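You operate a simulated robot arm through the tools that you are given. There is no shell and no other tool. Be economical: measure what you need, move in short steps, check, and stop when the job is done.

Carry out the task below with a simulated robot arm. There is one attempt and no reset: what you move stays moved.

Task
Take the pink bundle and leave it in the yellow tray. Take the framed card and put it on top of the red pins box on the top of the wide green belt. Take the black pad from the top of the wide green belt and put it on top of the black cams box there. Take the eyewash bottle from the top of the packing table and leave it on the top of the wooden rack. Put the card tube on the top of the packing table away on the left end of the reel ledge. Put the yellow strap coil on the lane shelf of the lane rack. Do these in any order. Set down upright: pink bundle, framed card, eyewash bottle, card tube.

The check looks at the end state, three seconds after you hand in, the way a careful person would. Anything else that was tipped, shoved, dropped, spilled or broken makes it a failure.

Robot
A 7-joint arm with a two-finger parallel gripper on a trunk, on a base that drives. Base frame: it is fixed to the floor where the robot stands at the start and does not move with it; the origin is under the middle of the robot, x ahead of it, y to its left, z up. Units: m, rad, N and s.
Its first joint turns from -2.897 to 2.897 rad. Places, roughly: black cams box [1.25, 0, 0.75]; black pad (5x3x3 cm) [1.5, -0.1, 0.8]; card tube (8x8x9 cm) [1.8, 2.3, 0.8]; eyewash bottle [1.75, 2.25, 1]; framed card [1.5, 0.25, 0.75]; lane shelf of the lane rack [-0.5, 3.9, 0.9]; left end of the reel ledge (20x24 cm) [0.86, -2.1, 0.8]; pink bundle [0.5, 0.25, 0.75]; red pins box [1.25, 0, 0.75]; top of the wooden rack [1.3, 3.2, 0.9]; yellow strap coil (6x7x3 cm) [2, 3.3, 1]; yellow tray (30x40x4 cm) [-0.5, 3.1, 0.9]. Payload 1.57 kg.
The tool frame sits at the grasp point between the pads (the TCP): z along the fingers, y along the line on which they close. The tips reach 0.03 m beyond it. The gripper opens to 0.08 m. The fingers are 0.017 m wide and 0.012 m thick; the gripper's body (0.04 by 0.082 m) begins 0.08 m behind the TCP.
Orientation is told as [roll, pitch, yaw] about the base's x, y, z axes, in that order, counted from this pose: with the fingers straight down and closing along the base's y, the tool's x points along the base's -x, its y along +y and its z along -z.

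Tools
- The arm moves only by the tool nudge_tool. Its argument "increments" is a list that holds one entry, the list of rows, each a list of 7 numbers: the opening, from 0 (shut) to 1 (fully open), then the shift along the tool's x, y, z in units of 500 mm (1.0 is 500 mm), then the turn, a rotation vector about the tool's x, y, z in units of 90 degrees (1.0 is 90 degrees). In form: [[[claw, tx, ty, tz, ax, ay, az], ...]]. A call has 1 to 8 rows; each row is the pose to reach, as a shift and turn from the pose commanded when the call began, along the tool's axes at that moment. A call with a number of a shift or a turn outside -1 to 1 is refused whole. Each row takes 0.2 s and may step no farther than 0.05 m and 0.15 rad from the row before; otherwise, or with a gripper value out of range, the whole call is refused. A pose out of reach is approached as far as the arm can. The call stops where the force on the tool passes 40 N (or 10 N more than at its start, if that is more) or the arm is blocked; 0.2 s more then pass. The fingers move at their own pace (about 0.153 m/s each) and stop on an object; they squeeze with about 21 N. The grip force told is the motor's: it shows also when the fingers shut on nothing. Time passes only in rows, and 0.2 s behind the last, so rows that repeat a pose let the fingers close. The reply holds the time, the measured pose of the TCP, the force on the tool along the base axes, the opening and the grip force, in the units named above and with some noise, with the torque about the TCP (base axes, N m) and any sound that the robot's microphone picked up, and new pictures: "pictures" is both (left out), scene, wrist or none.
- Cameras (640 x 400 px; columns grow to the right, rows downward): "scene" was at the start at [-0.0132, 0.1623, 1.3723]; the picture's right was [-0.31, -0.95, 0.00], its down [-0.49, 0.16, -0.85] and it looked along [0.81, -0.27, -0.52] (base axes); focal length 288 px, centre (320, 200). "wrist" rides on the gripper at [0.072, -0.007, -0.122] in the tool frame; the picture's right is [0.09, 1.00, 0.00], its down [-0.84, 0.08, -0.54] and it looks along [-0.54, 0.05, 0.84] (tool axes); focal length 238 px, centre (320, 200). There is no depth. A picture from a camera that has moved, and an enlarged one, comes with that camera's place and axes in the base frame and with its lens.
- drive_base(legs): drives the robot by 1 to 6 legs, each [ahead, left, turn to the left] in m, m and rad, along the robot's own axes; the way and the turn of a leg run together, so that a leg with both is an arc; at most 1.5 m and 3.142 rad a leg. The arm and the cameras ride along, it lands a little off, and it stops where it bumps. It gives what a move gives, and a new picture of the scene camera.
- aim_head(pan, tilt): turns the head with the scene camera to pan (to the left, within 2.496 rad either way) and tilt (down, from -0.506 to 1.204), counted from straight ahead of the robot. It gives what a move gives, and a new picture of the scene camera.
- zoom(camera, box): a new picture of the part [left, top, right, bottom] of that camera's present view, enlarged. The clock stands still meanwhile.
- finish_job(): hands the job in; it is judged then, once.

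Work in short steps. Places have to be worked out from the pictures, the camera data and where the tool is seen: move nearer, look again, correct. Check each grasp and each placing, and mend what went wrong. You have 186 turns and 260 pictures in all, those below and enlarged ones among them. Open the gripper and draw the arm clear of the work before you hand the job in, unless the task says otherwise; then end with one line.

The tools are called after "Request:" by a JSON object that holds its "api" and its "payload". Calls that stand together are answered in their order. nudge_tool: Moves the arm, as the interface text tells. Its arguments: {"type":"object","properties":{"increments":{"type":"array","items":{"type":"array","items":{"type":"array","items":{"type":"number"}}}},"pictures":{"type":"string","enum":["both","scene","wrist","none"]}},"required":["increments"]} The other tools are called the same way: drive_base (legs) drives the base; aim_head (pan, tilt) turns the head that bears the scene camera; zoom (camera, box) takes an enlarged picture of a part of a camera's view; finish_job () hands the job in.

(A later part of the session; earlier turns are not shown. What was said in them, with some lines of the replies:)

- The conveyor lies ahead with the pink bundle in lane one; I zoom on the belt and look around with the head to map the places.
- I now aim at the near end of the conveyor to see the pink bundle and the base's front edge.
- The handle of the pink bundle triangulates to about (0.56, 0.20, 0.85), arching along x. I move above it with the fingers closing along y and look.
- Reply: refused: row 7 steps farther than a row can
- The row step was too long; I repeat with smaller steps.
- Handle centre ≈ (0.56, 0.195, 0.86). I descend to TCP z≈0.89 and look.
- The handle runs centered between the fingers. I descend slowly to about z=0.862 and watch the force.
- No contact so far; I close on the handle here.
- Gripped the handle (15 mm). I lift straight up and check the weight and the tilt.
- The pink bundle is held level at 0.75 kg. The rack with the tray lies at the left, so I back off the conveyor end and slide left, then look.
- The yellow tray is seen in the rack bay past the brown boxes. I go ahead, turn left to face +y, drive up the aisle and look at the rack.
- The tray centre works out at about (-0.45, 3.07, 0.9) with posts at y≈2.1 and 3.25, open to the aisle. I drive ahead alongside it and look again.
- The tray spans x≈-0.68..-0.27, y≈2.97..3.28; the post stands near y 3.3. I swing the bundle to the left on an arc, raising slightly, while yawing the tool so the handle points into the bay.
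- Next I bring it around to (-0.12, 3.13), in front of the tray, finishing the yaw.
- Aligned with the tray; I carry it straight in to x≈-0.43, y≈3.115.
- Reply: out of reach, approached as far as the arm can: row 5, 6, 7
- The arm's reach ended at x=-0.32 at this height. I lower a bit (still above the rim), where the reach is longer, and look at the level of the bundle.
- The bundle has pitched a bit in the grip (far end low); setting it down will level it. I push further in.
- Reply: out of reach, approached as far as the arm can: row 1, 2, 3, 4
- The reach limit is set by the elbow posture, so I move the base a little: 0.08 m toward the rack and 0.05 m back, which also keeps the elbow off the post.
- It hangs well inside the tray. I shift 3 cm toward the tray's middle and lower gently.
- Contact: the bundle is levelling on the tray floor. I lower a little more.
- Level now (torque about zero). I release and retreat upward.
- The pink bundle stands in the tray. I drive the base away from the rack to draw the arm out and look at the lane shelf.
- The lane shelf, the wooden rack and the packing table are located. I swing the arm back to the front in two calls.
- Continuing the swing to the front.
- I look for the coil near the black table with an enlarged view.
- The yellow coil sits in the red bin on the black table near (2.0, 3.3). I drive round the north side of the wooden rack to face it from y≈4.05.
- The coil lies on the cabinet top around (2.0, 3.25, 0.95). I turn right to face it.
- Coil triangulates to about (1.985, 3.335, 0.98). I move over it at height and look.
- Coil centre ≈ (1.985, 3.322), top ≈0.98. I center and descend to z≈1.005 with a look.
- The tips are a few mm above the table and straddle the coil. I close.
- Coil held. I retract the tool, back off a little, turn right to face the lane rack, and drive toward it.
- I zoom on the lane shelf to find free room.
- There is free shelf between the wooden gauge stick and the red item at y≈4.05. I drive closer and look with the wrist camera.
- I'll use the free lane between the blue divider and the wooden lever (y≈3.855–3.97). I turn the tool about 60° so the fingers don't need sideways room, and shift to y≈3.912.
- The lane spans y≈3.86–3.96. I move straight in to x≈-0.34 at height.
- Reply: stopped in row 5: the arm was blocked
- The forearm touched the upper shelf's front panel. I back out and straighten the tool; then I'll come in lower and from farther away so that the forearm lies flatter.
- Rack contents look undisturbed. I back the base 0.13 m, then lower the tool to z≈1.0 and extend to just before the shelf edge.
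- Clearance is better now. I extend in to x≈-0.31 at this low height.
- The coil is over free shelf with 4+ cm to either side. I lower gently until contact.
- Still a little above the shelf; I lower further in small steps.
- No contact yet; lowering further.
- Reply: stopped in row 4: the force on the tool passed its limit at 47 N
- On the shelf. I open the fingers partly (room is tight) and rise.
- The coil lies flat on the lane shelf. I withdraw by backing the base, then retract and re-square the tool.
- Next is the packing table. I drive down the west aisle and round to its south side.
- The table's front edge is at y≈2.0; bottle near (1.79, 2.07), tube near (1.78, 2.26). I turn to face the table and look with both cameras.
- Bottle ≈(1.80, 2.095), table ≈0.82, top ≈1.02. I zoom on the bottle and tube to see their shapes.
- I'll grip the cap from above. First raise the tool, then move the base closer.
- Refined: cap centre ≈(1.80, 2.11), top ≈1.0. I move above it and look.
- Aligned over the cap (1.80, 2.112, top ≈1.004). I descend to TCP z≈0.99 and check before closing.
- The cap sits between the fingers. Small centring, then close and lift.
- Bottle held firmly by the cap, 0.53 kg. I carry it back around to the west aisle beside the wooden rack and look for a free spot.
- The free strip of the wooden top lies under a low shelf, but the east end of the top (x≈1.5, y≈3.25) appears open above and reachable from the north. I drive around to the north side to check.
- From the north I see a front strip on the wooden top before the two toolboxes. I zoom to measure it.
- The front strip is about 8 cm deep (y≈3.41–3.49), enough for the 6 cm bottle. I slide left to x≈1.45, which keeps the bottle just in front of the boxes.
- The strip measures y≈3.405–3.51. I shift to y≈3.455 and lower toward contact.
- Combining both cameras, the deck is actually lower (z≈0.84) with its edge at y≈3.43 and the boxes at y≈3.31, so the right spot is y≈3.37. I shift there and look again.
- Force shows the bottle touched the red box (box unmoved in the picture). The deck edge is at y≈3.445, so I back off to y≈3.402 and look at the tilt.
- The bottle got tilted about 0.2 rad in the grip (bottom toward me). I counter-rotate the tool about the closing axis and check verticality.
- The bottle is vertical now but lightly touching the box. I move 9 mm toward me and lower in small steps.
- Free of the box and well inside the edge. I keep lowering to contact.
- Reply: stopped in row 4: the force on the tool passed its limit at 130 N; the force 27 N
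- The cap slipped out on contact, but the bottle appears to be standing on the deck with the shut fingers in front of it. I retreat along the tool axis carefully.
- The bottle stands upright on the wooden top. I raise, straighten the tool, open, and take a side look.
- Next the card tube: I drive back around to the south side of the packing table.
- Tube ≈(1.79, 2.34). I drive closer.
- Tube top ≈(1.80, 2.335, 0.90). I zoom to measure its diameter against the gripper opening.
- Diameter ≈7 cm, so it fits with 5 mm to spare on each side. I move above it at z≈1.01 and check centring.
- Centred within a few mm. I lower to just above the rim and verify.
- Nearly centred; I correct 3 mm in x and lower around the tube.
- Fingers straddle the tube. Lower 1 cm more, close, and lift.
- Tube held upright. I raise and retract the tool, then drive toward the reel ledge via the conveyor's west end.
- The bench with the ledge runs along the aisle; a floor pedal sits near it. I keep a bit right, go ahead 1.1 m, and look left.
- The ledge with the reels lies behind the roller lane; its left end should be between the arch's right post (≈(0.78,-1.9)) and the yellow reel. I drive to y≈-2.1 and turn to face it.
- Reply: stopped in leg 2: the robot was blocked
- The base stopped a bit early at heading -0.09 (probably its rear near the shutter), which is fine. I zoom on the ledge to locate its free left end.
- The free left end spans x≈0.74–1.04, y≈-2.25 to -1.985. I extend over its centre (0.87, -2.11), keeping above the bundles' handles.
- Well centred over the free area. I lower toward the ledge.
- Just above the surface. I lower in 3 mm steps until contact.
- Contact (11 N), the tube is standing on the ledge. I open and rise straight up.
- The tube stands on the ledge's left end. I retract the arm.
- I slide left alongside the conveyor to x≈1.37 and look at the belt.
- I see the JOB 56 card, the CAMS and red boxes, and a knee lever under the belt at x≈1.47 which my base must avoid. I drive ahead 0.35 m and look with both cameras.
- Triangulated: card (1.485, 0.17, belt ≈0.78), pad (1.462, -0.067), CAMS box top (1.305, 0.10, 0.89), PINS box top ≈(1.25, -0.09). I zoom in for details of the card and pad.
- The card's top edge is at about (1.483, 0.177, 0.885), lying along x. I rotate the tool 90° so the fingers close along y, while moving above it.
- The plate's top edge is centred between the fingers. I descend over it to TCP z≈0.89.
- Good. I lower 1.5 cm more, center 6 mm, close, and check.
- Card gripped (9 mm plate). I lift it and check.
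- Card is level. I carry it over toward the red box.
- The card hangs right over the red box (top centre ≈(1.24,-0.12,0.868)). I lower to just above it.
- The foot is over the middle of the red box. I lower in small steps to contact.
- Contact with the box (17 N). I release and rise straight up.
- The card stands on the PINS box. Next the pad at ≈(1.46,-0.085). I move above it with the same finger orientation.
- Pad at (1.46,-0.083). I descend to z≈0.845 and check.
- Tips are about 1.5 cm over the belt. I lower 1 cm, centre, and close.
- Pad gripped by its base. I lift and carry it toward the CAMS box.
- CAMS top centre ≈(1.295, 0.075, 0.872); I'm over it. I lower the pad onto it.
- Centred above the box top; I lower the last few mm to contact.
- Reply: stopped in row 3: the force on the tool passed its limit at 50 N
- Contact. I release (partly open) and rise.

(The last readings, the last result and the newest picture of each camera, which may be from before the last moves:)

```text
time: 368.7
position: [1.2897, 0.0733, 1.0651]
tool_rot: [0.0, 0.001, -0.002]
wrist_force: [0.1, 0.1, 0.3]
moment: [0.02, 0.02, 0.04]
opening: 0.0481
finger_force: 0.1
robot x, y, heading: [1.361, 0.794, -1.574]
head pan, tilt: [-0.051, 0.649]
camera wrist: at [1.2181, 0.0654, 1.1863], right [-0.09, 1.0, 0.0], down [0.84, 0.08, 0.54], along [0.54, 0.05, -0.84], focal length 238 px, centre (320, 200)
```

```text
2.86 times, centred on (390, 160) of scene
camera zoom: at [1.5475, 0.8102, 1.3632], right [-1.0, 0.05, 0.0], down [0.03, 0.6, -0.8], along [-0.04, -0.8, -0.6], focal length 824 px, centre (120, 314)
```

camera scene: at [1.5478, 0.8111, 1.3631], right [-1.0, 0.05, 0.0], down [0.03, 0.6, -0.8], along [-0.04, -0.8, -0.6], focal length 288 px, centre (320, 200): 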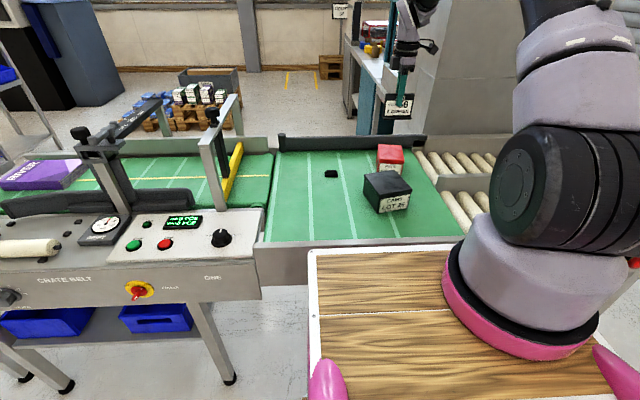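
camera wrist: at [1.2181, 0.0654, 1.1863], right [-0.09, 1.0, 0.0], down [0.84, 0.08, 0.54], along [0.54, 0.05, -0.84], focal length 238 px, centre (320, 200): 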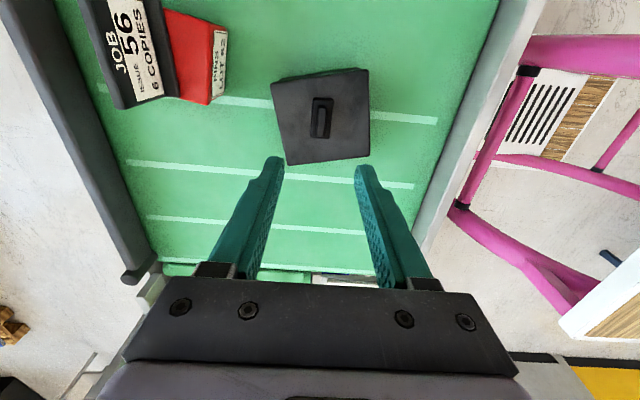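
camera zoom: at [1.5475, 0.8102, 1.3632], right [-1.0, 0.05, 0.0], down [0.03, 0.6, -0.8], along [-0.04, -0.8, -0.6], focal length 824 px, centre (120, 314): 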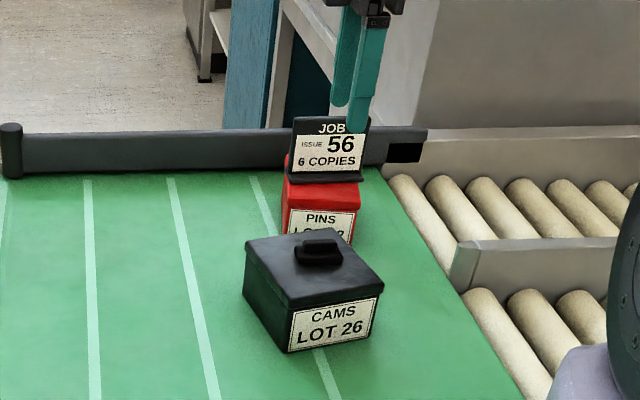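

All six items are placed. I open fully, raise, and back away from the belt, then check the bottle from afar.

Request:
{"api": "nudge_tool", "payload": {"increments": [[[1, 0, 0, -0.06, 0, 0, 0], [1, 0, 0, -0.12, 0, 0, 0], [1, 0, 0.08, -0.14, 0, 0, 0], [1, 0, 0.16, -0.14, 0, 0, 0], [1, 0, 0.24, -0.14, 0, 0, 0]]], "pictures": "none"}}

Request:
{"api": "drive_base", "payload": {"legs": [[-0.4, 0, 0]]}}

Request:
{"api": "aim_head", "payload": {"pan": 2.49, "tilt": 0.2}}

```text
time: 369.9
position: [1.291, 0.1942, 1.1318]
tool_rot: [-0.003, 0.0, -0.002]
wrist_force: [-1.7, 0.2, 0.0]
moment: [0.04, 0.01, 0.02]
opening: 0.08
finger_force: 0.1
robot x, y, heading: [1.3574, 0.8002, -1.572]
head pan, tilt: [-0.051, 0.649]
```

```text
time: 372.4
position: [1.2874, 0.6011, 1.1329]
tool_rot: [-0.003, 0.001, -0.01]
wrist_force: [-0.3, 0.8, -0.5]
moment: [0.02, 0.01, 0.0]
opening: 0.0801
finger_force: 0.0
robot x, y, heading: [1.3628, 1.2025, -1.582]
head pan, tilt: [-0.051, 0.649]
camera scene: at [1.5497, 1.2151, 1.3631], right [-1.0, 0.06, 0.0], down [0.04, 0.6, -0.8], along [-0.05, -0.8, -0.6], focal length 288 px, centre (320, 200)
```

scene: 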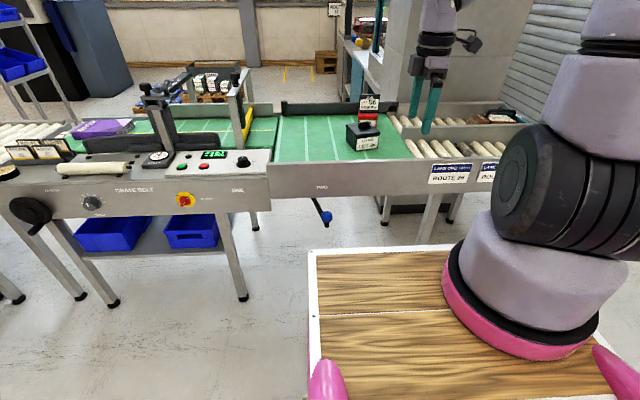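

```text
time: 374.7
position: [1.288, 0.6011, 1.1323]
tool_rot: [-0.005, 0.002, -0.009]
wrist_force: [0.6, -0.5, 0.9]
moment: [-0.03, -0.03, 0.01]
opening: 0.08
finger_force: 0.1
robot x, y, heading: [1.3627, 1.2015, -1.578]
head pan, tilt: [2.491, 0.201]
camera scene: at [1.612, 1.3752, 1.4042], right [0.79, -0.61, 0.0], down [-0.12, -0.16, -0.98], along [0.6, 0.77, -0.2], focal length 288 px, centre (320, 200)
```

scene: 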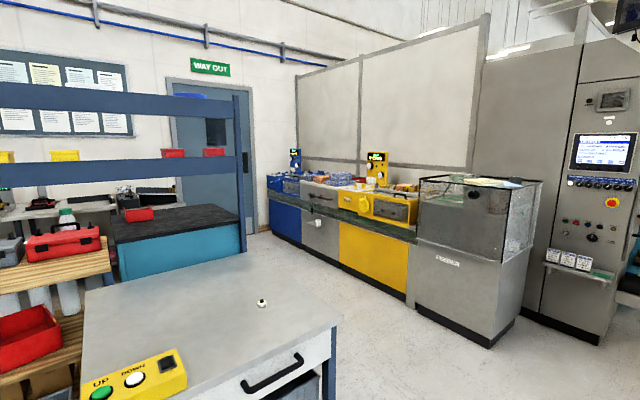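

The bottle's green cap is still standing behind the red toolbox, the card and pad sit on their boxes, and the arm is clear. I hand in.

Request:
{"api": "finish_job", "payload": {}}

```text
The job is handed in.
```

All six items are placed and the job is handed in. The eyewash bottle slipped from the gripper as it touched down but was left standing, and it brushed a red toolbox that did not visibly move.
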